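You operate a simulated robot arm through the tools that you are given. There is no shell and no other tool. Be economical: measure what you need, move in short steps, check, and stop when the job is done.

You are at the controls of a simulated robot arm. One attempt, no reset.

TASK
Stack the blue card deck from the table on top of the red card deck. Take the polish dauber and leave it on the drying rack. Fetch the bottle that says "Wool Wash" from the table and stand it in the inside of the suitcase. Fetch the wooden dish and set it on the top of the dresser. Put the blue candle in the grey basket. Fetch the pad and set it on the bare front of the dresser top. Put the bin bag on the top of the dresser away on the upper shelf by the door. Close the trouser drawer. Do these in any order. Set down upright: polish dauber, bottle.

The check looks at the end state, three seconds after you hand in, the way a careful person would. Anything else that was tipped, shoved, dropped, spilled or broken makes it a failure.

THE ROBOT
A 7-joint arm with a vacuum gripper on a trunk, on a base that drives. Base frame: it is fixed to the floor where the robot stands at the start and does not move with it; the origin is under the middle of the robot, x ahead of it, y to its left, z up. Lengths are in mm, angles in rad, forces in N, time in s.
Its first joint turns from -2.897 to 2.897 rad. Places, roughly: bare front of the dresser top [600, 1800, 800]; bin bag (10x6x3 cm) [200, 1800, 800]; blue candle (6x6x12 cm) [-1000, -300, 800]; drying rack [3200, -400, 1100]; grey basket (18x18x9 cm) [-800, -100, 800]; inside of the suitcase [1400, -2200, 500]; pad (6x10x3 cm) [-1900, 1200, 900]; polish dauber (5x5x6 cm) [800, -300, 800]; top of the dresser [600, 1900, 800]; trouser drawer [1000, 1600, 400]; upper shelf by the door [3200, 1400, 1200]; wooden dish (13x9x4 cm) [900, -2200, 500]; wool wash bottle, yellow bottle [1250, -500, 750]. Payload 1.06 kg.
Tool frame: the origin (TCP) lies in the middle of the cups' lips, and z points out of the cups. The gripper has 1 cup of 24 mm across, covering 24 by 24 mm (tool x, y); the bellows give 8 mm. With the vacuum on, a cup seals on a smooth face that it is pressed against (1 to 4 N); it does not hold porous or soft things. The pull reaches 23 N.
Orientation is that of the tool frame in the base frame, as [roll, pitch, yaw] about the fixed x, y, z axes, in that order (R = Rz(yaw) Ry(pitch) Rx(roll)). With the cups facing straight down, the tool's x points along the base's -x, its y along +y and its z along -z.

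THE INTERFACE
- The arm moves only by the tool move_arm. Its argument "steps" is a list of rows, each an object (a shift or turn left out is 0, a gripper value left out holds the last) with "travel": the shift along the tool's x, y, z in units of 30 mm (1.0 is 30 mm), a list of three; "rot": the turn, a rotation vector about the tool's x, y, z in units of 8 degrees (1.0 is 8 degrees), a list of three. In form: [{"travel": [x, y, z], "rot": [rx, ry, rz]}, ...]. A call has 1 to 10 rows; each row shifts and turns the commanded pose from where the row before left it, along the tool's axes as they then stand. "vacuum" is the vacuum: 1 switches it on, -1 off, set as the call begins (left out, the last holds). A call with a number of a shift or a turn outside -1 to 1 is refused whole. Rows are played at 5 a second. More than 50 mm and 0.15 rad between two rows, or a gripper value outside its range, and nothing of the call is played. Where a pose cannot be reached the arm comes as near as it can. A force on the tool above 40 N (or 10 N above the force at the start of the call, whichever is more), or a blocked arm, ends the call early, and 0.2 s more pass. The pull builds up within a second once a cup has sealed. Time passes only in rows, and 0.2 s behind the last, so rows that do not move give it time. The reply holds the time, the measured pose of the TCP, the force on the tool along the base axes and the pull of the vacuum, in the units named above and with some noise, with the torque about the TCP (base axes, N m) and any sound that the robot's microphone picked up.
- Cameras (640 x 400 px; columns grow to the right, rows downward): "scene" is now at [105.5, 134.3, 1467.6]; the picture's right is [-1.00, -0.06, 0.00], its down [-0.05, 0.77, -0.64] and it looks along [0.04, -0.64, -0.77] (base axes); focal length 214 px, centre (320, 200). "wrist" rides on the gripper at [78, 19, -96] in the tool frame; the picture's right is [-0.24, 0.97, 0.00], its down [-0.71, -0.17, -0.69] and it looks along [-0.67, -0.16, 0.73] (tool axes); focal length 243 px, centre (320, 200). There is no depth. A picture from a camera that has moved, and an enlarged one, comes with that camera's place and axes in the base frame and with its lens.
- capture(camera): a new picture of that camera. It takes no simulated time.
- roll_base(legs): drives the robot by 1 to 6 legs, each [ahead, left, turn to the left] in mm, mm and rad, along the robot's own axes; the way and the turn of a leg run together, so that a leg with both is an arc; at most 1500 mm and 3.142 rad a leg. The arm and the cameras ride along, it lands a little off, and it stops where it bumps. It gives what a move gives.
- pan_tilt(pan, tilt): turns the head with the scene camera to pan (to the left, within 2.094 rad either way) and tilt (down, from -0.506 to 1.204), counted from straight ahead of the robot. It gives what a move gives.
- zoom(camera, box): a new picture of the part [left, top, right, bottom] of that camera's present view, enlarged. It takes no simulated time.
- finish_job(): hands the job in; it is judged then, once.

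Work in short steps. Places have to be worked out from the pictures, the camera data and where the tool is seen: move nearer, look again, correct. Check each grasp and each placing, and mend what went wrong. You have 217 turns and 198 pictures in all, those below and enlarged ones among them. Switch the vacuum off and draw the arm clear of the work before you hand the job in, unless the task says otherwise; then end with one line.

The tools are called by a JSON object that holds its "name" and its "arguments". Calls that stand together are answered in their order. move_arm: Moves the arm, as the interface text tells. Its arguments: {"type":"object","properties":{"steps":{"type":"array"},"vacuum":{"type":"number"}},"required":["steps"]} The other tools are called the same way: roll_base (legs) drives the base; pan_tilt (pan, tilt) turns the head that bears the scene camera; capture (camera) takes a picture; zoom (camera, box) takes an enlarged picture of a part of a camera's view; finish_job () hands the job in.

At the start:

```text
time: 0.0
position: [648.0, -284.2, 1068.5]
orientation: [-3.141, 0.001, 3.141]
wrist_force: [0.8, -0.4, -0.3]
wrist_torque: [0.0, -0.02, 0.01]
pull: 0.0
robot x, y, heading: [-0.1, -0.4, -0.002]
head pan, tilt: [-1.51, 0.874]
```

scene: 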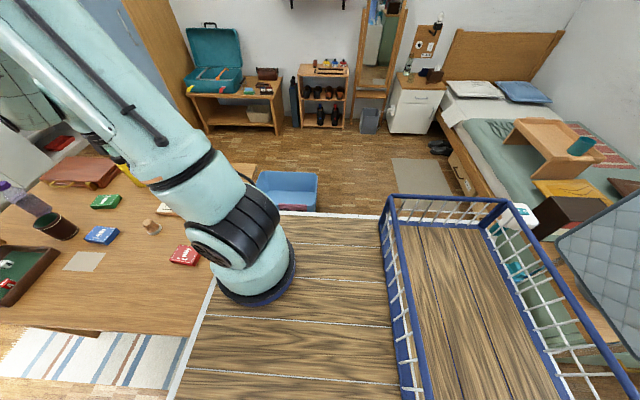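
wrist: 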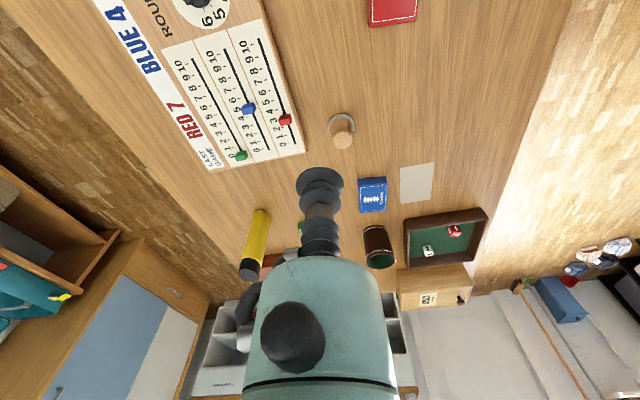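

The first views show a table ahead with decks and other objects. I'll look around by panning the head ahead first.

{"name": "pan_tilt", "arguments": {"pan": 0, "tilt": 0.7}}

{"name": "capture", "arguments": {"camera": "scene"}}

{"name": "pan_tilt", "arguments": {"pan": 1.3, "tilt": 0.5}}

{"name": "capture", "arguments": {"camera": "scene"}}

{"name": "pan_tilt", "arguments": {"pan": -2.09, "tilt": 0.6}}

{"name": "capture", "arguments": {"camera": "scene"}}

```text
time: 1.6
position: [647.7, -283.3, 1066.8]
orientation: [-3.141, 0.0, 3.141]
wrist_force: [0.3, -0.3, -0.5]
wrist_torque: [0.03, -0.03, -0.02]
pull: 0.1
robot x, y, heading: [-2.0, -0.2, 0.0]
head pan, tilt: [0.0, 0.7]
```

```text
195 pictures are left
camera scene: at [185.6, 211.0, 1481.8], right [0.0, -1.0, 0.0], down [-0.64, 0.0, -0.76], along [0.76, 0.0, -0.64], focal length 214 px, centre (320, 200)
```

scene: 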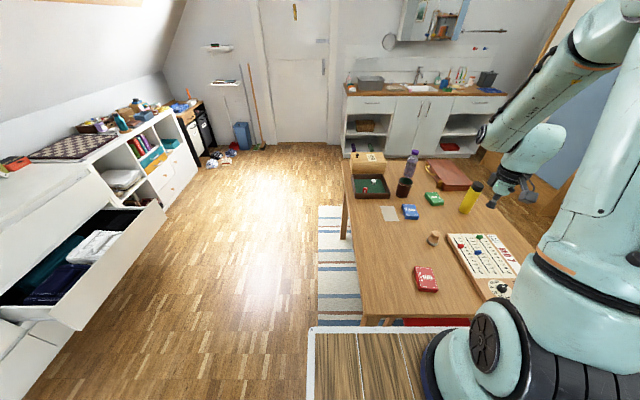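

```text
time: 3.1
position: [649.2, -283.4, 1067.2]
orientation: [3.141, -0.002, 3.141]
wrist_force: [-0.5, -0.1, 0.0]
wrist_torque: [0.0, -0.02, 0.02]
pull: 0.1
robot x, y, heading: [1.8, 0.3, 0.002]
head pan, tilt: [1.3, 0.499]
```

```text
194 pictures are left
camera scene: at [125.1, 298.7, 1499.5], right [0.96, -0.27, 0.0], down [-0.13, -0.46, -0.88], along [0.24, 0.85, -0.48], focal length 214 px, centre (320, 200)
```

scene: 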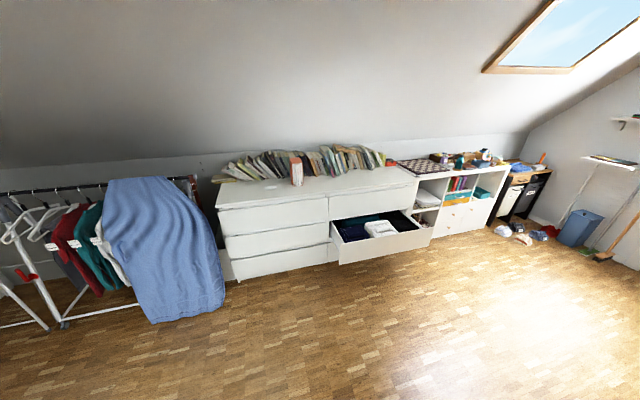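

```text
time: 5.9
position: [648.0, -284.1, 1066.3]
orientation: [3.14, 0.001, 3.141]
wrist_force: [-0.2, -0.3, 0.5]
wrist_torque: [-0.02, 0.01, 0.0]
pull: 0.0
robot x, y, heading: [-0.2, -2.5, -0.003]
head pan, tilt: [-2.089, 0.6]
```

```text
193 pictures are left
camera scene: at [56.9, 134.3, 1490.4], right [-0.87, 0.5, 0.0], down [0.28, 0.49, -0.83], along [-0.41, -0.72, -0.56], focal length 214 px, centre (320, 200)
```

scene: 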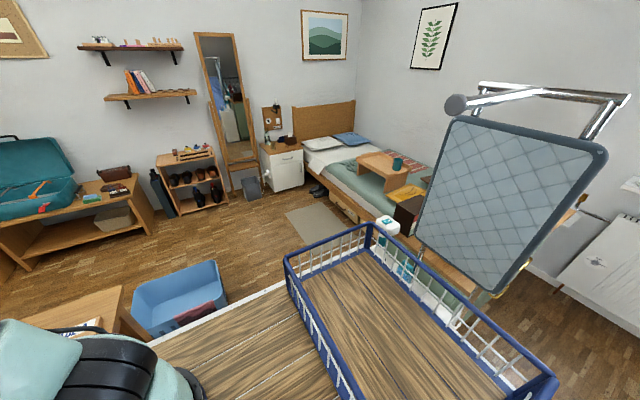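

I'll zoom ahead for detail: the table, the sink wall, the shelf by the door.

{"name": "pan_tilt", "arguments": {"pan": 0, "tilt": 0.5}}

{"name": "zoom", "arguments": {"camera": "scene", "box": [320, 20, 540, 160]}}

{"name": "zoom", "arguments": {"camera": "scene", "box": [330, 180, 560, 360]}}

{"name": "zoom", "arguments": {"camera": "scene", "box": [110, 40, 330, 220]}}

```text
time: 7.9
position: [649.7, -284.2, 1067.8]
orientation: [-3.141, -0.001, 3.141]
wrist_force: [0.5, -0.5, -0.1]
wrist_torque: [-0.03, -0.02, -0.01]
pull: 0.0
robot x, y, heading: [-0.8, -1.7, -0.0]
head pan, tilt: [0.0, 0.499]
```

```text
2.86 times, centred on (430, 90) of scene
camera zoom: at [191.7, 211.0, 1499.5], right [0.0, -1.0, 0.0], down [-0.48, 0.0, -0.88], along [0.88, 0.0, -0.48], focal length 613 px, centre (6, 514)
```

zoom: 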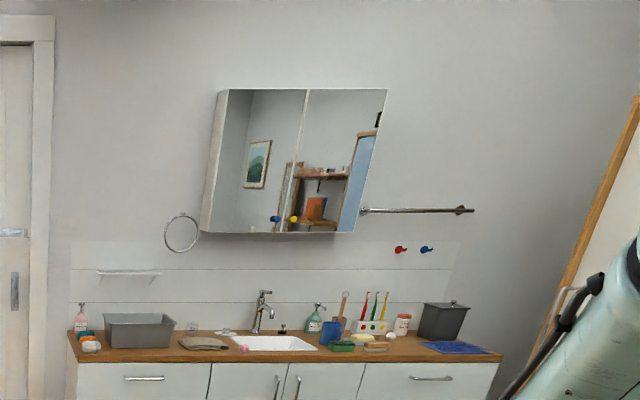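

```text
2.22 times, centred on (445, 270) of scene
camera zoom: at [191.7, 211.0, 1499.5], right [0.0, -1.0, 0.0], down [-0.48, 0.0, -0.88], along [0.88, 0.0, -0.48], focal length 477 px, centre (42, 44)
```

zoom: 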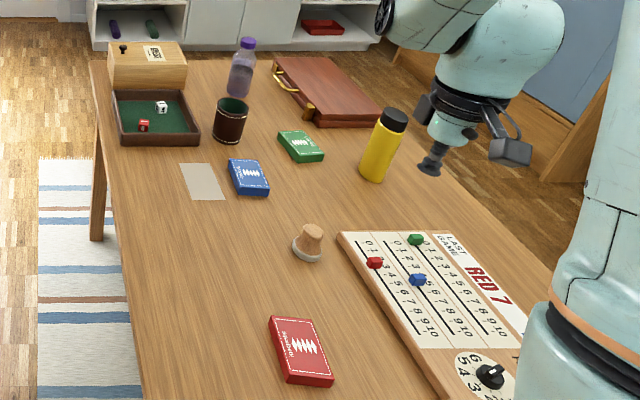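

```text
2.22 times, centred on (220, 130) of scene
camera zoom: at [191.7, 211.0, 1499.5], right [0.0, -1.0, 0.0], down [-0.48, 0.0, -0.88], along [0.88, 0.0, -0.48], focal length 477 px, centre (542, 356)
```

zoom: 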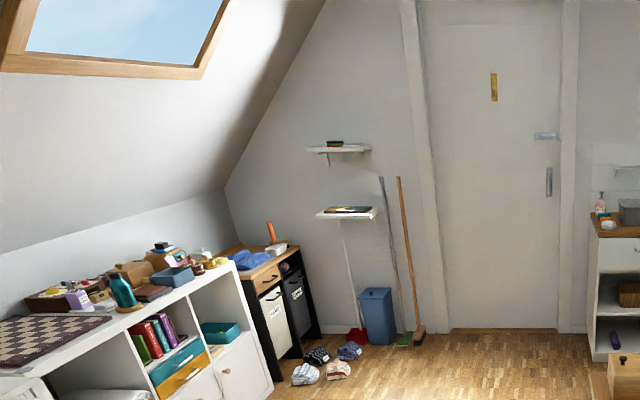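

Next I look at the robot's own deck and around behind, to learn the footprint and the basket, candle and pad.

{"name": "pan_tilt", "arguments": {"pan": 2.09, "tilt": 0.6}}

{"name": "capture", "arguments": {"camera": "scene"}}

{"name": "pan_tilt", "arguments": {"pan": 0.3, "tilt": 1.2}}

{"name": "capture", "arguments": {"camera": "scene"}}

{"name": "pan_tilt", "arguments": {"pan": -2.09, "tilt": 1.2}}

{"name": "capture", "arguments": {"camera": "scene"}}

{"name": "pan_tilt", "arguments": {"pan": 2.09, "tilt": 1.2}}

{"name": "capture", "arguments": {"camera": "scene"}}

```text
time: 9.9
position: [647.2, -283.8, 1067.3]
orientation: [-3.141, 0.0, -3.141]
wrist_force: [-0.5, -0.4, 0.5]
wrist_torque: [0.04, -0.02, -0.03]
pull: 0.0
robot x, y, heading: [-4.6, 2.2, -0.002]
head pan, tilt: [2.089, 0.6]
```

```text
189 pictures are left
camera scene: at [57.0, 287.8, 1490.4], right [0.87, 0.49, 0.0], down [0.28, -0.49, -0.83], along [-0.41, 0.72, -0.56], focal length 214 px, centre (320, 200)
```

scene: 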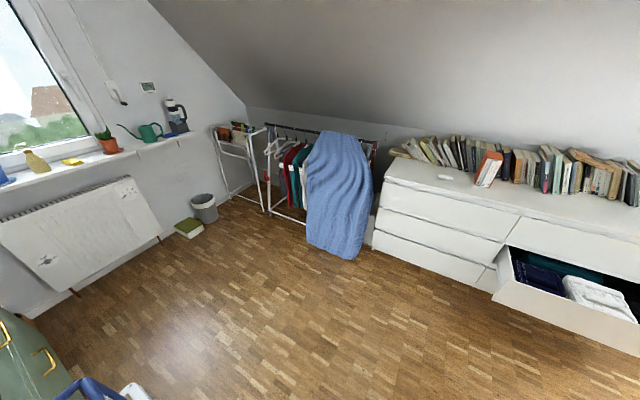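

```text
time: 11.7
position: [648.3, -284.5, 1067.8]
orientation: [-3.141, 0.0, -3.141]
wrist_force: [-1.3, -0.1, -0.1]
wrist_torque: [-0.01, -0.02, -0.03]
pull: 0.0
robot x, y, heading: [0.3, -1.4, 0.001]
head pan, tilt: [0.3, 1.201]
```

```text
188 pictures are left
camera scene: at [154.1, 227.6, 1445.8], right [0.3, -0.96, 0.0], down [-0.89, -0.28, -0.36], along [0.35, 0.11, -0.93], focal length 214 px, centre (320, 200)
```

scene: 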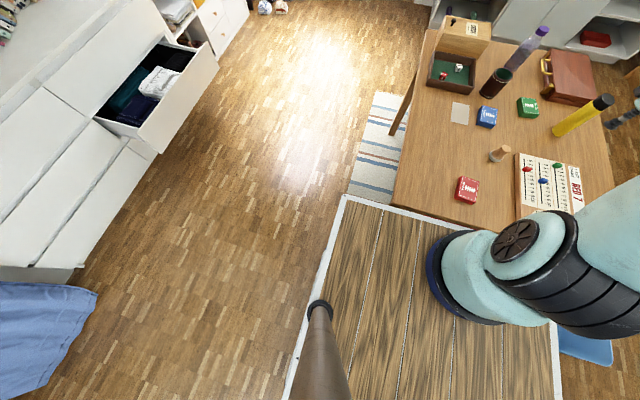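

```text
time: 13.9
position: [649.1, -284.8, 1067.0]
orientation: [-3.14, 0.0, 3.141]
wrist_force: [-0.6, -0.6, -0.6]
wrist_torque: [0.04, -0.01, 0.0]
pull: 0.1
robot x, y, heading: [1.5, 0.4, 0.002]
head pan, tilt: [-2.089, 1.201]
```

```text
187 pictures are left
camera scene: at [73.0, 162.5, 1445.8], right [-0.87, 0.49, 0.0], down [0.46, 0.81, -0.36], along [-0.18, -0.31, -0.93], focal length 214 px, centre (320, 200)
```

scene: 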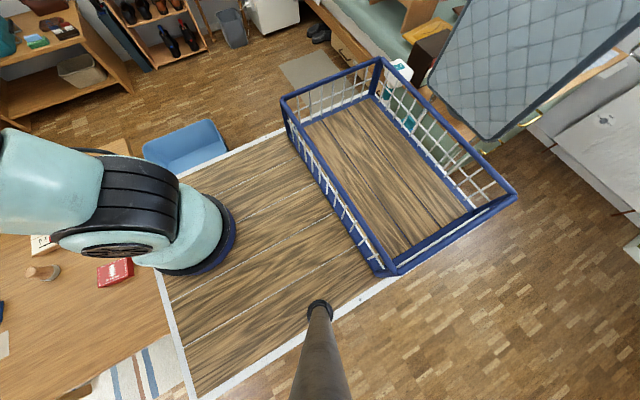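

```text
time: 17.3
position: [649.1, -283.7, 1067.1]
orientation: [-3.142, 0.0, 3.142]
wrist_force: [-0.5, -0.2, 0.3]
wrist_torque: [-0.01, -0.01, -0.02]
pull: 0.0
robot x, y, heading: [2.0, -3.0, -0.001]
head pan, tilt: [2.089, 1.201]
```

```text
186 pictures are left
camera scene: at [73.0, 259.6, 1445.8], right [0.87, 0.5, 0.0], down [0.46, -0.81, -0.36], along [-0.18, 0.31, -0.93], focal length 214 px, centre (320, 200)
```

scene: 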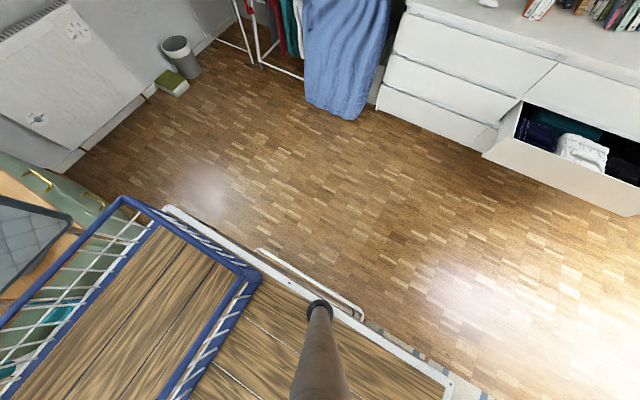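

The robot is a tall cart with a rear tray. I triangulate the blue deck at about (962,-235,750) and the red deck at about (630,-180,750). I'll move above the blue deck and check.

{"name": "move_arm", "arguments": {"steps": [{"travel": [-1, 0.16, 0.5]}, {"travel": [-1, 0.16, 0.5]}, {"travel": [-1, 0.16, 0.5]}, {"travel": [-1, 0.16, 0.5]}, {"travel": [-1, 0.16, 0.5]}, {"travel": [-1, 0.16, 0.5]}, {"travel": [-1, 0.16, 0.5]}, {"travel": [-1, 0.16, 0.5]}, {"travel": [-1, 0.16, 0.5]}, {"travel": [-1, 0.16, 0.5]}]}}

{"name": "capture", "arguments": {"camera": "wrist"}}

{"name": "pan_tilt", "arguments": {"pan": -0.4, "tilt": 0.8}}

{"name": "capture", "arguments": {"camera": "scene"}}

```text
time: 19.5
position: [950.6, -235.6, 915.4]
orientation: [-3.142, -0.001, 3.141]
wrist_force: [-0.4, 0.9, 0.7]
wrist_torque: [0.02, -0.01, 0.01]
pull: 0.1
robot x, y, heading: [-4.1, -2.7, 0.003]
head pan, tilt: [2.089, 1.201]
```

```text
185 pictures are left
camera wrist: at [870.8, -217.7, 1012.0], right [0.24, 0.97, 0.0], down [0.71, -0.17, 0.69], along [0.67, -0.16, -0.73], focal length 243 px, centre (320, 200)
```

wrist: 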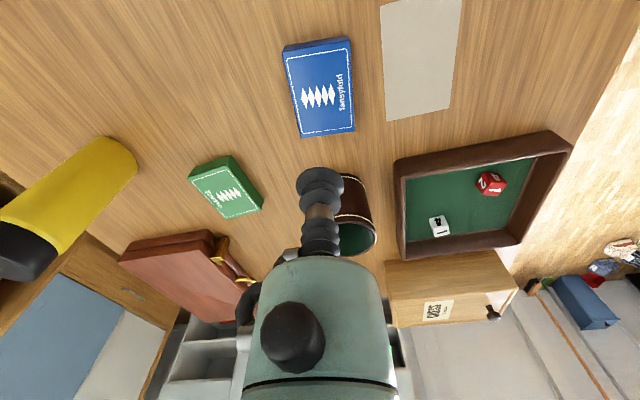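

```text
time: 21.8
position: [948.9, -236.1, 917.6]
orientation: [3.141, 0.0, 3.141]
wrist_force: [0.0, 0.4, 0.1]
wrist_torque: [0.0, 0.02, 0.02]
pull: 0.0
robot x, y, heading: [3.7, 0.9, 0.007]
head pan, tilt: [-0.4, 0.799]
```

```text
184 pictures are left
camera scene: at [175.1, 179.7, 1473.5], right [-0.39, -0.92, 0.0], down [-0.66, 0.28, -0.7], along [0.64, -0.27, -0.72], focal length 214 px, centre (320, 200)
```

scene: 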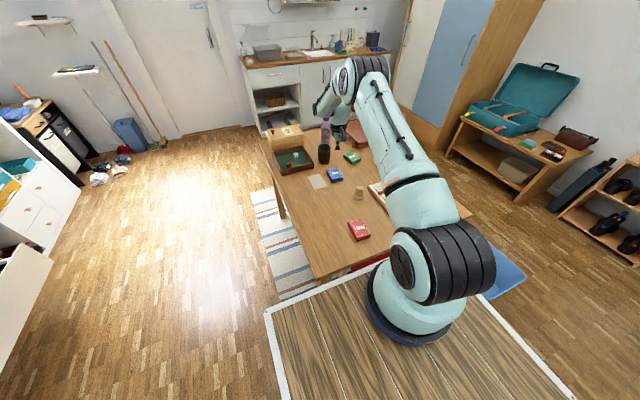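

The blue deck is centred near (962,-237), long axis about -6° from base x. I descend to just above it.

{"name": "move_arm", "arguments": {"steps": [{"travel": [-0.4, -0.03, 0.9]}, {"travel": [0, 0, 1]}, {"travel": [0, 0, 1]}, {"travel": [0, 0, 1]}, {"travel": [0, 0, 0.7]}]}}

{"name": "capture", "arguments": {"camera": "wrist"}}

```text
time: 22.9
position: [960.5, -236.4, 779.4]
orientation: [3.141, 0.002, 3.141]
wrist_force: [-0.4, 0.4, 0.3]
wrist_torque: [-0.03, -0.03, 0.04]
pull: 0.0
robot x, y, heading: [0.6, -0.4, 0.001]
head pan, tilt: [-0.4, 0.799]
```

```text
183 pictures are left
camera wrist: at [881.5, -218.6, 874.5], right [0.24, 0.97, 0.0], down [0.71, -0.17, 0.69], along [0.67, -0.16, -0.73], focal length 243 px, centre (320, 200)
```

wrist: 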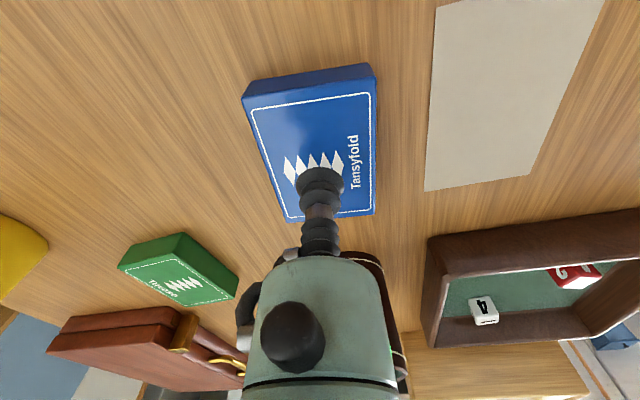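

Well centred with a gap of around 30 mm. Vacuum on and approach in small steps.

{"name": "move_arm", "arguments": {"steps": [{"travel": [0, 0, 0.5]}, {"travel": [0, 0, 0.2]}, {"travel": [0, 0, 0.1]}, {"travel": [0, 0, 0.1]}], "vacuum": 1}}

```text
time: 23.9
position: [960.1, -237.7, 755.6]
orientation: [-3.141, 0.002, -3.14]
wrist_force: [-3.1, 2.4, 28.6]
wrist_torque: [-0.02, 0.0, -0.01]
pull: 23.1
robot x, y, heading: [2.3, -0.2, -0.0]
head pan, tilt: [-0.4, 0.799]
```

Sealed at z≈756 (pull 23 N). Lift and look.

{"name": "move_arm", "arguments": {"steps": [{"travel": [0, 0, -0.2]}, {"travel": [0, 0, -0.6]}, {"travel": [0, 0, -1]}, {"travel": [0, 0, -1]}, {"travel": [0, 0, -1]}, {"travel": [0, 0, -1]}]}}

{"name": "capture", "arguments": {"camera": "wrist"}}

{"name": "pan_tilt", "arguments": {"pan": -0.4, "tilt": 0.8}}

{"name": "zoom", "arguments": {"camera": "scene", "box": [260, 100, 420, 260]}}

```text
time: 25.4
position: [960.9, -236.6, 895.5]
orientation: [3.141, 0.0, -3.141]
wrist_force: [0.5, 0.7, -1.3]
wrist_torque: [-0.04, 0.04, -0.02]
pull: 22.9
robot x, y, heading: [0.2, -0.0, -0.003]
head pan, tilt: [-0.4, 0.799]
```

```text
182 pictures are left
camera wrist: at [881.3, -218.0, 991.0], right [0.23, 0.97, 0.0], down [0.71, -0.17, 0.68], along [0.67, -0.16, -0.73], focal length 243 px, centre (320, 200)
```

wrist: 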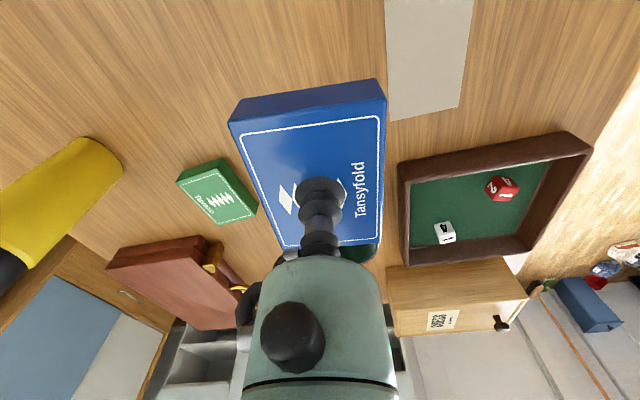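

```text
time: 25.9
position: [960.9, -236.9, 896.0]
orientation: [-3.14, 0.001, 3.141]
wrist_force: [-0.4, -0.7, -0.3]
wrist_torque: [-0.05, 0.01, 0.04]
pull: 22.6
robot x, y, heading: [1.9, -0.3, 0.0]
head pan, tilt: [-0.4, 0.799]
```

```text
2.50 times, centred on (340, 180) of scene
camera zoom: at [175.0, 179.7, 1473.5], right [-0.39, -0.92, 0.0], down [-0.66, 0.28, -0.7], along [0.64, -0.27, -0.72], focal length 536 px, centre (270, 250)
```

zoom: 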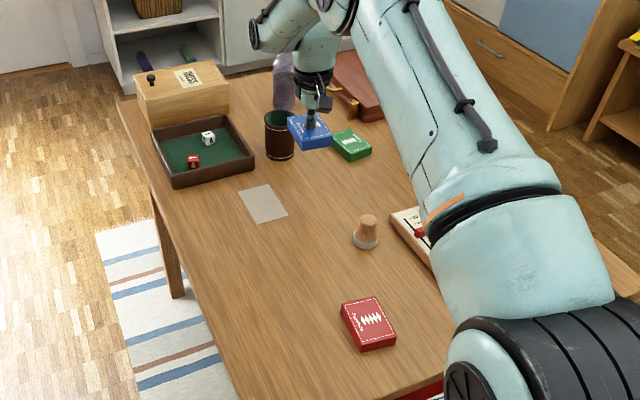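

Blue deck held. I estimate the red deck at about (601,-176), long axis about -9°. Move back to a side offset position to see it with the wrist camera.

{"name": "move_arm", "arguments": {"steps": [{"travel": [1, -0.2, 0]}, {"travel": [1, -0.2, 0]}, {"travel": [1, -0.2, 0]}, {"travel": [1, -0.2, 0]}, {"travel": [1, -0.2, 0]}, {"travel": [1, -0.2, 0]}, {"travel": [1, -0.2, 0]}, {"travel": [1, -0.2, 0]}, {"travel": [1, -0.2, 0]}, {"travel": [1, -0.2, 0]}]}}

{"name": "move_arm", "arguments": {"steps": [{"travel": [1, 0, 0]}, {"travel": [0.5, 0, 0]}]}}

{"name": "capture", "arguments": {"camera": "wrist"}}

```text
time: 28.1
position: [658.9, -296.2, 896.4]
orientation: [3.142, 0.0, -3.141]
wrist_force: [0.1, -0.1, -0.3]
wrist_torque: [0.01, -0.03, 0.01]
pull: 22.9
robot x, y, heading: [0.5, -0.3, 0.001]
head pan, tilt: [-0.4, 0.799]
```

```text
time: 28.8
position: [615.8, -297.0, 896.2]
orientation: [3.14, 0.001, 3.141]
wrist_force: [0.5, -0.8, -1.5]
wrist_torque: [-0.04, -0.02, -0.01]
pull: 22.7
robot x, y, heading: [1.4, -0.0, 0.004]
head pan, tilt: [-0.4, 0.799]
```

```text
180 pictures are left
camera wrist: at [537.0, -278.8, 990.8], right [0.23, 0.97, 0.0], down [0.71, -0.17, 0.69], along [0.67, -0.16, -0.73], focal length 243 px, centre (320, 200)
```

wrist: 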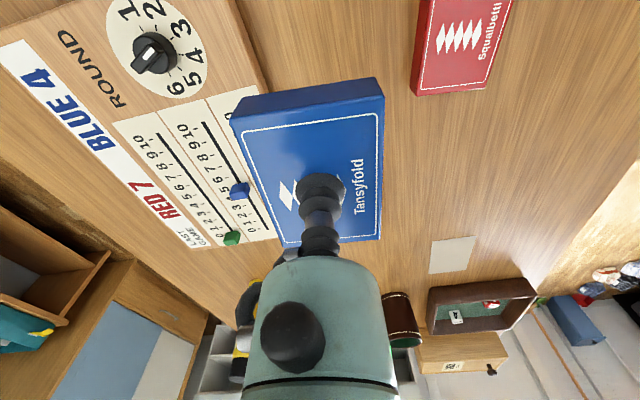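

Orientations match within about a degree, and the red deck centre comes out near (598,-173). I move above it and descend to a little above contact.

{"name": "move_arm", "arguments": {"steps": [{"travel": [0.3, 1, 0]}, {"travel": [0.33, 1, 0]}, {"travel": [0, 1, 0]}, {"travel": [0, 1, 0]}, {"travel": [0, 0.13, 0.5]}, {"travel": [0, 0, 0.7]}, {"travel": [0, 0, 1]}, {"travel": [0, 0, 0.8]}]}}

{"name": "capture", "arguments": {"camera": "wrist"}}

{"name": "zoom", "arguments": {"camera": "scene", "box": [300, 160, 420, 260]}}

```text
time: 30.6
position: [596.6, -172.1, 805.3]
orientation: [-3.141, -0.001, -3.141]
wrist_force: [-0.3, 0.7, -1.6]
wrist_torque: [0.01, -0.02, 0.0]
pull: 23.0
robot x, y, heading: [0.9, 4.7, -0.001]
head pan, tilt: [-0.4, 0.799]
```

```text
179 pictures are left
camera wrist: at [517.9, -154.2, 900.4], right [0.23, 0.97, 0.0], down [0.71, -0.17, 0.68], along [0.67, -0.16, -0.73], focal length 243 px, centre (320, 200)
```

wrist: 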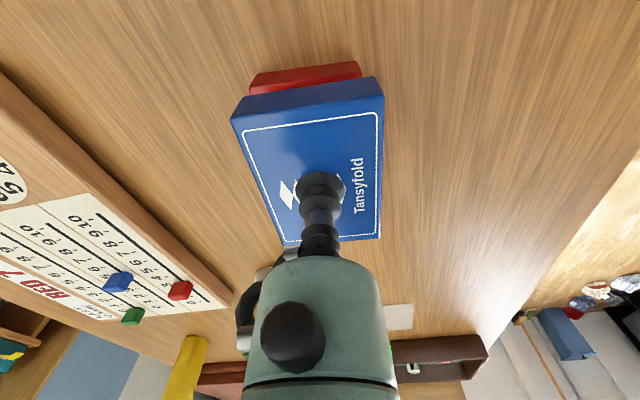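

```text
4.00 times, centred on (360, 210) of scene
camera zoom: at [174.8, 179.7, 1473.6], right [-0.39, -0.92, 0.0], down [-0.66, 0.28, -0.7], along [0.64, -0.27, -0.72], focal length 858 px, centre (160, 160)
```

zoom: 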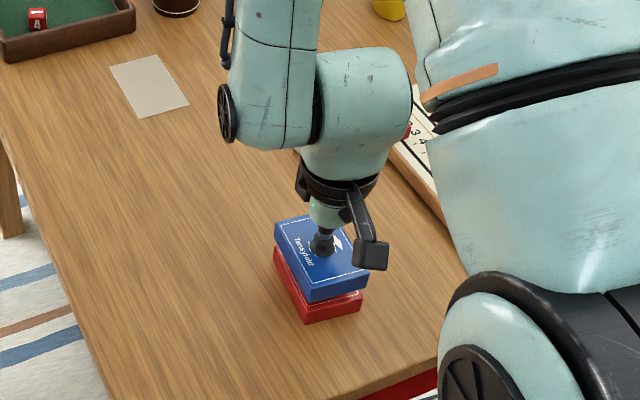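

Alignment looks good from both views. Fine descent until contact.

{"name": "move_arm", "arguments": {"steps": [{"travel": [0, 0, 0.3]}, {"travel": [0, 0, 0.2]}, {"travel": [0, 0, 0.1]}, {"travel": [0, 0, 0.1]}, {"travel": [0, 0, 0.1]}, {"travel": [0, 0, 0.1]}, {"travel": [0, 0, 0.1]}]}}

```text
time: 32.2
position: [597.4, -174.5, 778.8]
orientation: [-3.138, 0.002, -3.141]
wrist_force: [-3.7, 2.4, 26.1]
wrist_torque: [-0.03, 0.01, -0.04]
pull: 22.8
robot x, y, heading: [-1.1, -1.3, -0.002]
head pan, tilt: [-0.4, 0.799]
stopped in row 7: the force on the tool passed its limit (the readings are from after the stop); the commanded pose is now the measured one
```

Contact at 779 (a deck height above). Release and rise.

{"name": "move_arm", "arguments": {"steps": [{"travel": [0, 0, 0]}, {"travel": [0, 0, -0.1]}, {"travel": [0, 0, 0]}, {"travel": [0, 0, 0]}, {"travel": [0, 0, -0.3]}, {"travel": [0, 0, -1]}, {"travel": [0, 0, -1]}, {"travel": [0, 0, -1]}, {"travel": [0, 0, -1]}], "vacuum": -1}}

{"name": "capture", "arguments": {"camera": "wrist"}}

{"name": "zoom", "arguments": {"camera": "scene", "box": [300, 160, 420, 260]}}

```text
time: 34.2
position: [596.1, -173.7, 908.2]
orientation: [3.141, 0.002, -3.141]
wrist_force: [0.1, 0.7, 0.6]
wrist_torque: [0.03, -0.02, -0.02]
pull: 0.1
robot x, y, heading: [1.7, 0.5, 0.001]
head pan, tilt: [-0.4, 0.799]
```

```text
177 pictures are left
camera wrist: at [517.3, -154.7, 1003.6], right [0.23, 0.97, 0.0], down [0.71, -0.17, 0.69], along [0.67, -0.16, -0.73], focal length 243 px, centre (320, 200)
```

wrist: 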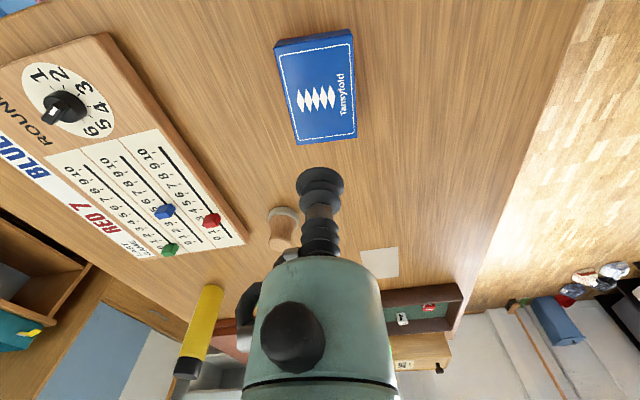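

```text
4.00 times, centred on (360, 210) of scene
camera zoom: at [175.4, 179.6, 1473.5], right [-0.39, -0.92, 0.0], down [-0.66, 0.28, -0.7], along [0.64, -0.27, -0.72], focal length 858 px, centre (160, 160)
```

zoom: 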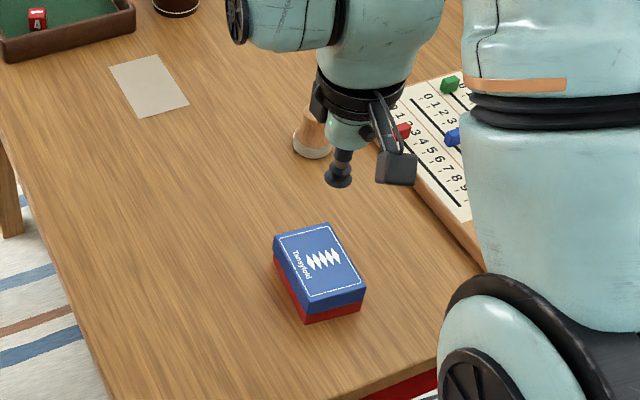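

Decks stacked neatly. Dauber next at about (783,-278); move above and look.

{"name": "move_arm", "arguments": {"steps": [{"travel": [-0.89, -0.5, 0.1]}, {"travel": [-0.89, -0.5, 0.1]}, {"travel": [-0.89, -0.5, 0.1]}, {"travel": [-0.89, -0.5, 0.1]}, {"travel": [-0.89, -0.5, 0.1]}, {"travel": [-0.89, -0.5, 0.1]}, {"travel": [-0.89, -0.5, 0.1]}]}}

{"name": "capture", "arguments": {"camera": "wrist"}}

{"name": "zoom", "arguments": {"camera": "scene", "box": [300, 130, 420, 230]}}

```text
time: 35.8
position: [782.8, -278.0, 888.9]
orientation: [-3.141, 0.002, -3.141]
wrist_force: [-0.9, -0.6, 0.6]
wrist_torque: [0.02, 0.0, -0.03]
pull: 0.0
robot x, y, heading: [-2.1, -4.9, 0.001]
head pan, tilt: [-0.4, 0.799]
```

```text
175 pictures are left
camera wrist: at [704.0, -260.2, 983.6], right [0.23, 0.97, 0.0], down [0.71, -0.17, 0.69], along [0.67, -0.16, -0.73], focal length 243 px, centre (320, 200)
```

wrist: 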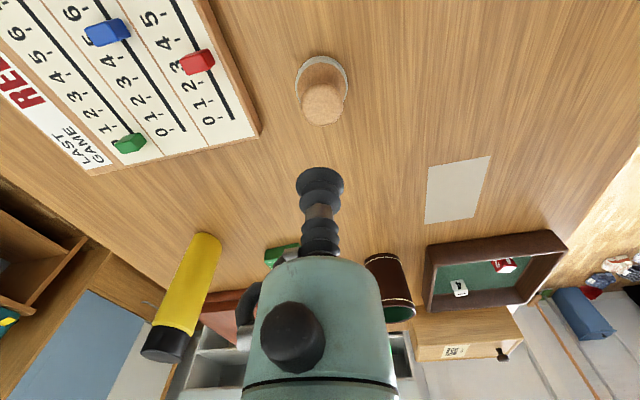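

```text
4.00 times, centred on (360, 180) of scene
camera zoom: at [174.8, 179.8, 1473.5], right [-0.39, -0.92, 0.0], down [-0.66, 0.28, -0.7], along [0.64, -0.27, -0.72], focal length 858 px, centre (160, 280)
```

zoom: 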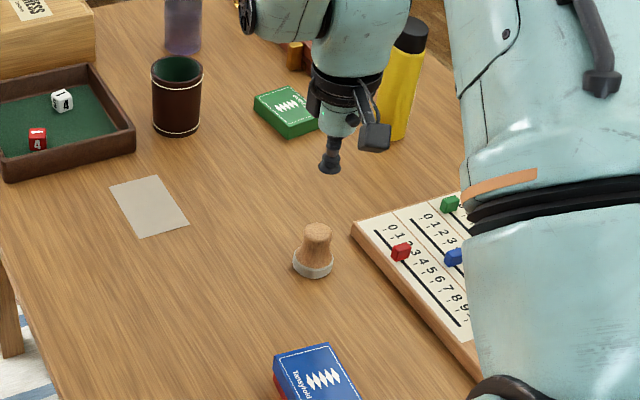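

Aligned over the dauber's flat top (about 35 mm wide). Descend with vacuum on.

{"name": "move_arm", "arguments": {"steps": [{"travel": [0, 0, 1]}, {"travel": [0, 0, 1]}, {"travel": [0, 0, 0.7]}, {"travel": [0, 0, 0.2]}, {"travel": [0, 0, 0.1]}, {"travel": [0, 0, 0.1]}, {"travel": [0, 0, 0.1]}, {"travel": [0, 0, 0.1]}, {"travel": [0, 0, 0.1]}], "vacuum": 1}}

```text
time: 37.8
position: [785.7, -279.1, 790.5]
orientation: [-3.139, 0.006, -3.14]
wrist_force: [-5.3, 3.0, 20.6]
wrist_torque: [0.0, 0.0, 0.0]
pull: 22.8
robot x, y, heading: [1.6, 2.3, 0.002]
head pan, tilt: [-0.4, 0.799]
stopped in row 9: the force on the tool passed its limit (the readings are from after the stop); the commanded pose is now the measured one
```

Sealed. Lift straight up, then bring the arm nearer the body for driving.

{"name": "move_arm", "arguments": {"steps": [{"travel": [0, 0, -0.5]}, {"travel": [0, 0, -1]}, {"travel": [0, 0, -1]}, {"travel": [0, 0, -1]}, {"travel": [0, 0, -1]}, {"travel": [0, 0, -1]}, {"travel": [0, 0, -1]}, {"travel": [0, 0, -1]}, {"travel": [0, 0, -1]}, {"travel": [0, 0, -1]}]}}

{"name": "move_arm", "arguments": {"steps": [{"travel": [1, 1, 0]}, {"travel": [1, 1, 0]}, {"travel": [1, 1, 0]}, {"travel": [1, 1, 0]}, {"travel": [1, 1, 0]}, {"travel": [1, 1, 0]}, {"travel": [0.5, 1, 0]}]}}

{"name": "capture", "arguments": {"camera": "wrist"}}

{"name": "capture", "arguments": {"camera": "scene"}}

```text
time: 40.0
position: [783.2, -278.1, 1073.6]
orientation: [-3.14, 0.005, -3.141]
wrist_force: [-0.1, 0.3, -0.2]
wrist_torque: [0.0, 0.02, 0.0]
pull: 23.3
robot x, y, heading: [-1.7, 0.6, -0.002]
head pan, tilt: [-0.4, 0.799]
```

```text
time: 41.6
position: [588.7, -68.5, 1072.9]
orientation: [-3.14, 0.006, 3.139]
wrist_force: [-0.3, 0.6, -0.9]
wrist_torque: [-0.01, -0.02, -0.03]
pull: 23.0
robot x, y, heading: [4.4, -4.4, -0.002]
head pan, tilt: [-0.4, 0.799]
```

```text
173 pictures are left
camera wrist: at [509.1, -49.7, 1166.9], right [0.24, 0.97, 0.0], down [0.7, -0.17, 0.69], along [0.67, -0.16, -0.72], focal length 243 px, centre (320, 200)
```

wrist: 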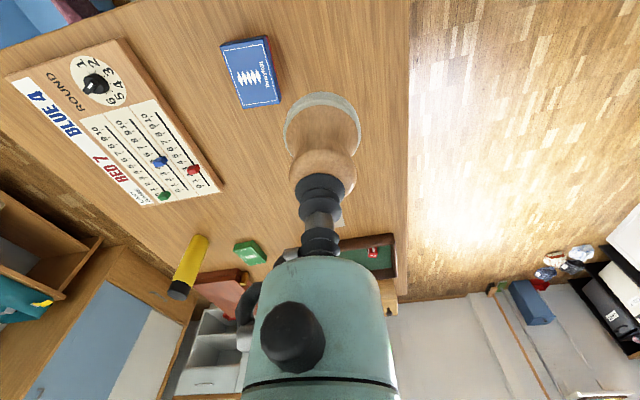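

```text
172 pictures are left
camera scene: at [175.3, 179.4, 1473.5], right [-0.39, -0.92, 0.0], down [-0.66, 0.28, -0.7], along [0.64, -0.27, -0.72], focal length 214 px, centre (320, 200)
```

scene: 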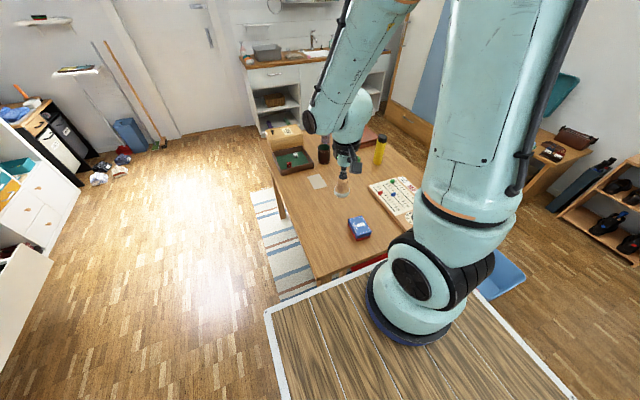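

Dauber held. Drive left clear of the table, then ahead alongside it.

{"name": "roll_base", "arguments": {"legs": [[0, 450, 0], [1100, 0, 0], [1000, 0, 0]]}}

{"name": "pan_tilt", "arguments": {"pan": -0.6, "tilt": 0.5}}

{"name": "capture", "arguments": {"camera": "scene"}}

```text
time: 54.3
position: [2687.2, 384.7, 1073.4]
orientation: [-3.14, 0.006, -3.14]
wrist_force: [-0.4, -0.5, -0.8]
wrist_torque: [0.03, 0.01, 0.01]
pull: 22.8
robot x, y, heading: [2095.5, 454.2, 0.0]
head pan, tilt: [-0.4, 0.799]
```

```text
time: 55.1
position: [2686.3, 385.6, 1072.0]
orientation: [-3.14, 0.006, -3.139]
wrist_force: [-0.9, -0.8, -0.1]
wrist_torque: [0.01, 0.01, 0.03]
pull: 22.4
robot x, y, heading: [2097.3, 451.5, 0.008]
head pan, tilt: [-0.6, 0.499]
```

```text
171 pictures are left
camera scene: at [2272.7, 612.1, 1499.4], right [-0.56, -0.83, 0.0], down [-0.4, 0.27, -0.88], along [0.73, -0.49, -0.48], focal length 214 px, centre (320, 200)
```

scene: 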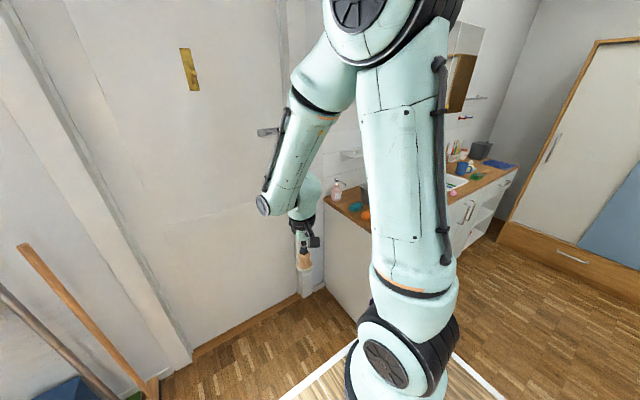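

The counter front is near x≈2900 and the rack near (3350,-375,1090). Drive right in front of the sink and look again.

{"name": "roll_base", "arguments": {"legs": [[0, -800, 0], [150, 0, 0]]}}

{"name": "move_arm", "arguments": {"steps": [{"travel": [0, 0, -1]}, {"travel": [0, 0, -1]}, {"travel": [0, 0, -1]}, {"travel": [0, 0, -1]}, {"travel": [0, 0, -1]}, {"travel": [0, 0, -1]}]}}

{"name": "pan_tilt", "arguments": {"pan": -0.2, "tilt": 0.3}}

{"name": "capture", "arguments": {"camera": "scene"}}

{"name": "capture", "arguments": {"camera": "wrist"}}

```text
time: 60.3
position: [2844.0, -403.3, 1072.1]
orientation: [-3.141, 0.008, -3.131]
wrist_force: [0.0, 0.0, -1.1]
wrist_torque: [0.04, 0.01, -0.01]
pull: 22.6
robot x, y, heading: [2251.0, -338.3, 0.015]
head pan, tilt: [-0.6, 0.499]
```

```text
time: 61.7
position: [2842.5, -401.9, 1253.0]
orientation: [3.141, 0.004, -3.131]
wrist_force: [-0.1, -0.1, -0.6]
wrist_torque: [0.0, 0.02, -0.01]
pull: 22.4
robot x, y, heading: [2253.3, -339.7, 0.011]
head pan, tilt: [-0.6, 0.499]
```

```text
time: 62.6
position: [2841.9, -402.9, 1252.8]
orientation: [-3.14, 0.004, -3.132]
wrist_force: [0.1, 0.2, -1.4]
wrist_torque: [0.03, -0.01, -0.03]
pull: 22.8
robot x, y, heading: [2255.4, -341.3, 0.011]
head pan, tilt: [-0.201, 0.3]
```

```text
170 pictures are left
camera scene: at [2444.8, -145.7, 1517.9], right [-0.19, -0.98, 0.0], down [-0.29, 0.06, -0.96], along [0.94, -0.18, -0.3], focal length 214 px, centre (320, 200)
```

scene: 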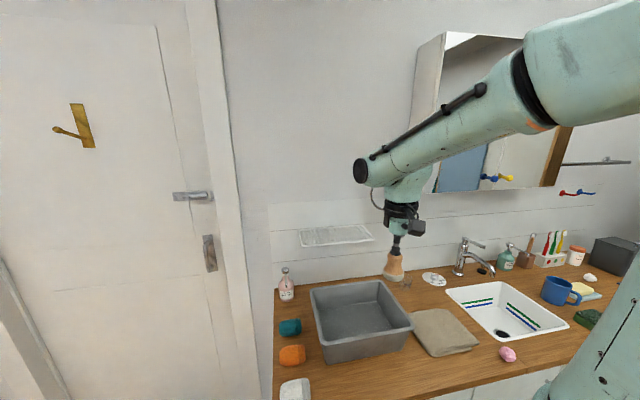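

```text
169 pictures are left
camera wrist: at [2762.5, -384.0, 1346.9], right [0.23, 0.97, 0.0], down [0.71, -0.16, 0.69], along [0.67, -0.16, -0.72], focal length 243 px, centre (320, 200)
```

wrist: 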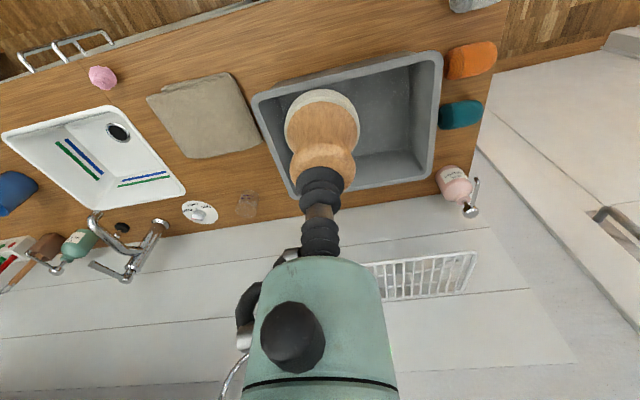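

The rack is a slatted wall shelf: x≈3142–3290, y≈-216 to -495, z≈1119. I bring the dauber over its middle at (3210,-355).

{"name": "move_arm", "arguments": {"steps": [{"travel": [-1, 0.15, 0]}, {"travel": [-1, 0.15, 0]}, {"travel": [-1, 0.15, 0]}, {"travel": [-1, 0.15, 0]}, {"travel": [-1, 0.15, 0]}, {"travel": [-1, 0.15, 0]}, {"travel": [-1, 0.15, 0]}, {"travel": [-1, 0.15, 0]}, {"travel": [-1, 0.15, 0]}, {"travel": [-1, 0.15, 0]}]}}

{"name": "move_arm", "arguments": {"steps": [{"travel": [-1, 0, 0]}, {"travel": [-1, 0, 0]}, {"travel": [-0.2, 0, 0]}]}}

{"name": "capture", "arguments": {"camera": "wrist"}}

{"name": "zoom", "arguments": {"camera": "scene", "box": [240, 150, 440, 290]}}

```text
time: 64.8
position: [3142.0, -354.6, 1254.6]
orientation: [-3.141, 0.004, -3.13]
wrist_force: [0.7, -0.9, -0.1]
wrist_torque: [0.01, -0.01, 0.02]
pull: 23.2
robot x, y, heading: [2256.6, -341.4, 0.01]
head pan, tilt: [-0.201, 0.3]
```

```text
time: 65.6
position: [3207.8, -353.2, 1255.0]
orientation: [-3.14, 0.005, -3.131]
wrist_force: [0.2, 0.0, -0.3]
wrist_torque: [0.0, 0.02, 0.02]
pull: 22.6
robot x, y, heading: [2252.6, -336.4, 0.01]
head pan, tilt: [-0.201, 0.3]
```

```text
168 pictures are left
camera wrist: at [3128.6, -336.8, 1349.4], right [0.23, 0.97, 0.0], down [0.71, -0.16, 0.69], along [0.67, -0.16, -0.72], focal length 243 px, centre (320, 200)
```

wrist: 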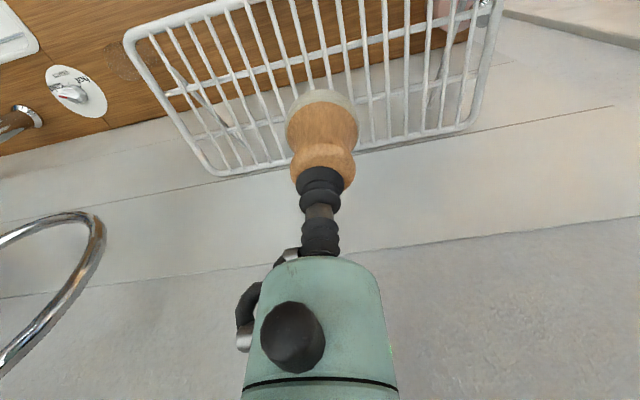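

```text
2.86 times, centred on (340, 220) of scene
camera zoom: at [2444.6, -145.6, 1517.9], right [-0.19, -0.98, 0.0], down [-0.29, 0.06, -0.96], along [0.94, -0.18, -0.3], focal length 613 px, centre (263, 143)
```

zoom: 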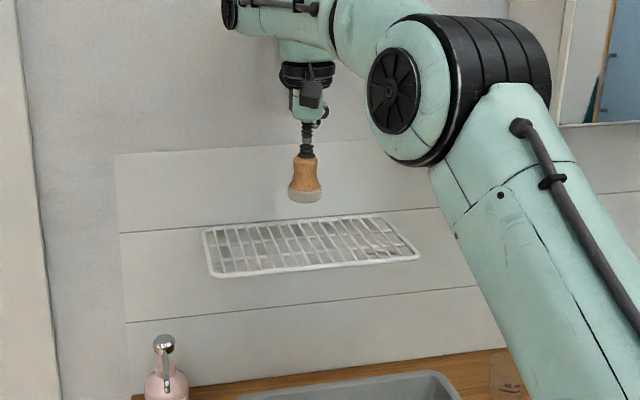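

Centred over the rack. Descend gently until contact.

{"name": "move_arm", "arguments": {"steps": [{"travel": [0, 0, 1]}, {"travel": [0, 0, 0.7]}, {"travel": [0, 0, 0.2]}, {"travel": [0, 0, 0.15]}, {"travel": [0, 0, 0.15]}, {"travel": [0, 0, 0.15]}, {"travel": [0, 0, 0.15]}, {"travel": [0, 0, 0.15]}, {"travel": [0, 0, 0.15]}, {"travel": [0, 0, 0.15]}]}}

{"name": "zoom", "arguments": {"camera": "scene", "box": [240, 150, 440, 290]}}

```text
time: 67.4
position: [3209.3, -354.8, 1180.5]
orientation: [-3.141, 0.017, -3.13]
wrist_force: [-0.3, 0.1, 12.3]
wrist_torque: [0.0, 0.01, 0.02]
pull: 22.8
robot x, y, heading: [2252.6, -338.6, 0.012]
head pan, tilt: [-0.201, 0.3]
stopped in row 9: the force on the tool passed its limit (the readings are from after the stop); the commanded pose is now the measured one
```

```text
2.86 times, centred on (340, 220) of scene
camera zoom: at [2444.3, -145.6, 1518.0], right [-0.19, -0.98, 0.0], down [-0.29, 0.06, -0.96], along [0.94, -0.18, -0.3], focal length 613 px, centre (263, 143)
```

zoom: 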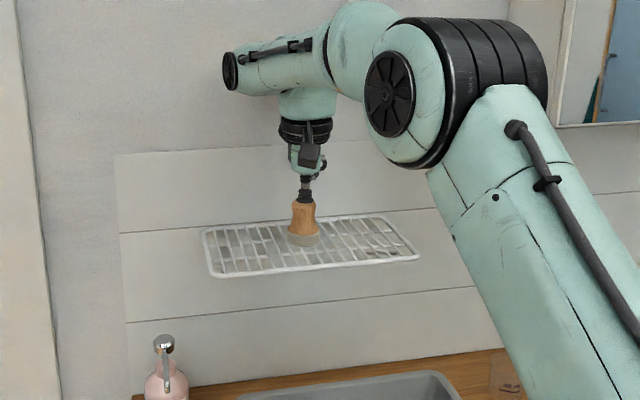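

The dauber rests on the rack. Release and rise straight up.

{"name": "move_arm", "arguments": {"steps": [{"travel": [0, 0, -0.1]}, {"travel": [0, 0, 0]}, {"travel": [0, 0, 0]}, {"travel": [0, 0, -0.2]}, {"travel": [0, 0, -0.5]}, {"travel": [0, 0, -1]}, {"travel": [0, 0, -1]}], "vacuum": -1}}

{"name": "zoom", "arguments": {"camera": "scene", "box": [240, 150, 440, 290]}}

```text
time: 69.0
position: [3208.4, -353.1, 1262.5]
orientation: [-3.138, 0.013, -3.132]
wrist_force: [0.5, -0.1, 0.1]
wrist_torque: [-0.02, 0.03, -0.02]
pull: 0.1
robot x, y, heading: [2255.1, -337.9, 0.014]
head pan, tilt: [-0.201, 0.3]
```

```text
2.86 times, centred on (340, 220) of scene
camera zoom: at [2445.0, -145.6, 1517.9], right [-0.19, -0.98, 0.0], down [-0.29, 0.06, -0.96], along [0.94, -0.18, -0.3], focal length 613 px, centre (263, 143)
```

zoom: 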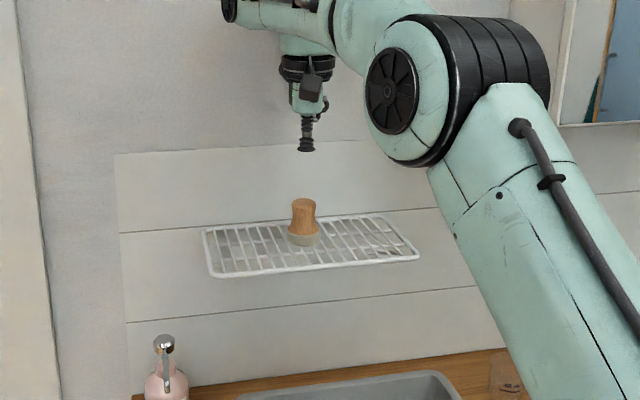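

Dauber stands on the rack. Retract the arm and look at the table and the route on the right.

{"name": "move_arm", "arguments": {"steps": [{"travel": [1, 0, 0]}, {"travel": [1, 0, 0]}, {"travel": [1, 0, 0]}, {"travel": [1, 0, 0]}, {"travel": [1, 0, 0]}, {"travel": [1, 0, 0]}, {"travel": [1, 0, 0]}, {"travel": [1, 0, 0]}, {"travel": [1, 0, 0], "rot": [0, -0.09, 0]}, {"travel": [1, 0, 0]}]}}

{"name": "roll_base", "arguments": {"legs": [[-200, 0, 0]]}}

{"name": "pan_tilt", "arguments": {"pan": -1.6, "tilt": 0.6}}

{"name": "capture", "arguments": {"camera": "scene"}}

{"name": "pan_tilt", "arguments": {"pan": -2.09, "tilt": 0.6}}

{"name": "capture", "arguments": {"camera": "scene"}}

```text
time: 71.2
position: [2908.6, -358.5, 1257.4]
orientation: [-3.138, 0.027, -3.131]
wrist_force: [1.2, 0.8, -0.2]
wrist_torque: [0.02, 0.03, -0.02]
pull: 0.1
robot x, y, heading: [2254.5, -336.7, 0.009]
head pan, tilt: [-0.201, 0.3]
```

```text
time: 72.8
position: [2708.7, -358.6, 1258.5]
orientation: [-3.139, 0.027, -3.132]
wrist_force: [-0.4, -1.0, 0.5]
wrist_torque: [-0.01, -0.01, -0.02]
pull: 0.0
robot x, y, heading: [2054.6, -343.4, 0.011]
head pan, tilt: [-0.201, 0.3]
```

```text
time: 74.4
position: [2707.9, -359.4, 1257.5]
orientation: [-3.14, 0.027, -3.131]
wrist_force: [-0.5, 0.6, 0.1]
wrist_torque: [-0.02, -0.01, 0.0]
pull: 0.0
robot x, y, heading: [2051.4, -341.8, 0.009]
head pan, tilt: [-1.6, 0.6]
```

```text
164 pictures are left
camera scene: at [2151.2, -218.3, 1490.4], right [-1.0, 0.02, 0.0], down [0.01, 0.56, -0.83], along [-0.01, -0.83, -0.56], focal length 214 px, centre (320, 200)
```

scene: 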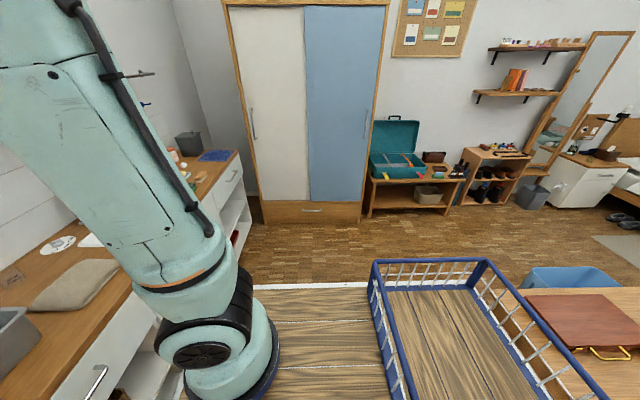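

```text
time: 75.3
position: [2707.2, -359.6, 1259.3]
orientation: [-3.14, 0.025, -3.129]
wrist_force: [0.9, -0.5, 0.1]
wrist_torque: [0.01, 0.01, -0.02]
pull: 0.0
robot x, y, heading: [2056.2, -341.6, 0.015]
head pan, tilt: [-2.089, 0.6]
```

```text
163 pictures are left
camera scene: at [2109.9, -207.2, 1490.4], right [-0.87, 0.49, 0.0], down [0.27, 0.49, -0.83], along [-0.4, -0.72, -0.56], focal length 214 px, centre (320, 200)
```

scene: 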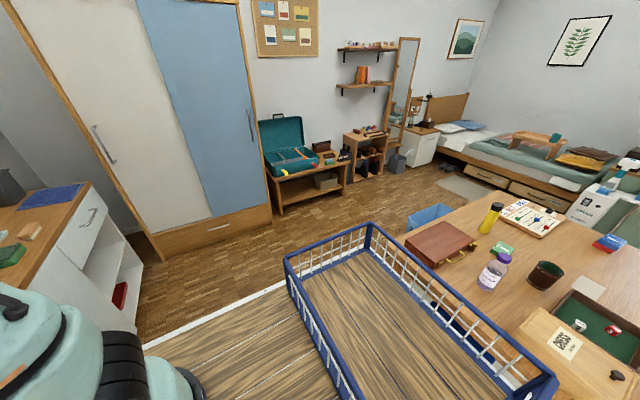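

Zoom on the two bottles to read labels, and on the suitcase area.

{"name": "zoom", "arguments": {"camera": "scene", "box": [460, 190, 560, 300]}}

{"name": "zoom", "arguments": {"camera": "scene", "box": [240, 110, 380, 220]}}

```text
3.64 times, centred on (510, 245) of scene
camera zoom: at [2109.9, -207.2, 1490.4], right [-0.87, 0.49, 0.0], down [0.27, 0.49, -0.83], along [-0.4, -0.72, -0.56], focal length 780 px, centre (-371, 36)
```

zoom: 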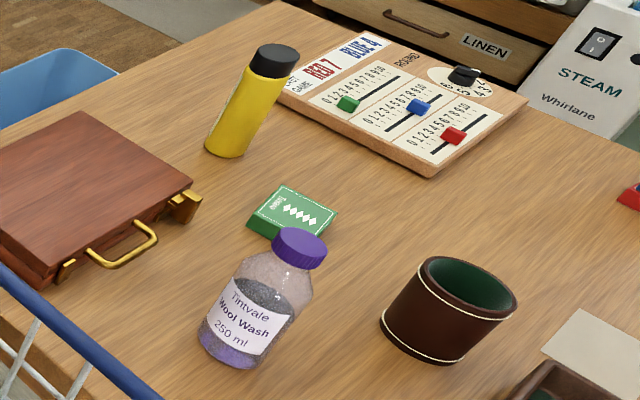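

```text
3.64 times, centred on (310, 165) of scene
camera zoom: at [2109.9, -207.2, 1490.4], right [-0.87, 0.49, 0.0], down [0.27, 0.49, -0.83], along [-0.4, -0.72, -0.56], focal length 780 px, centre (356, 327)
```

zoom: 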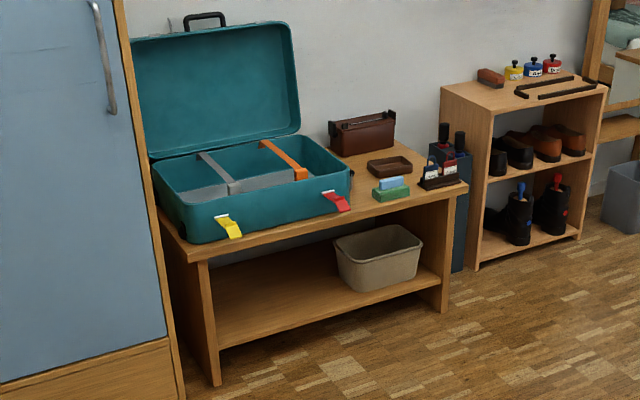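

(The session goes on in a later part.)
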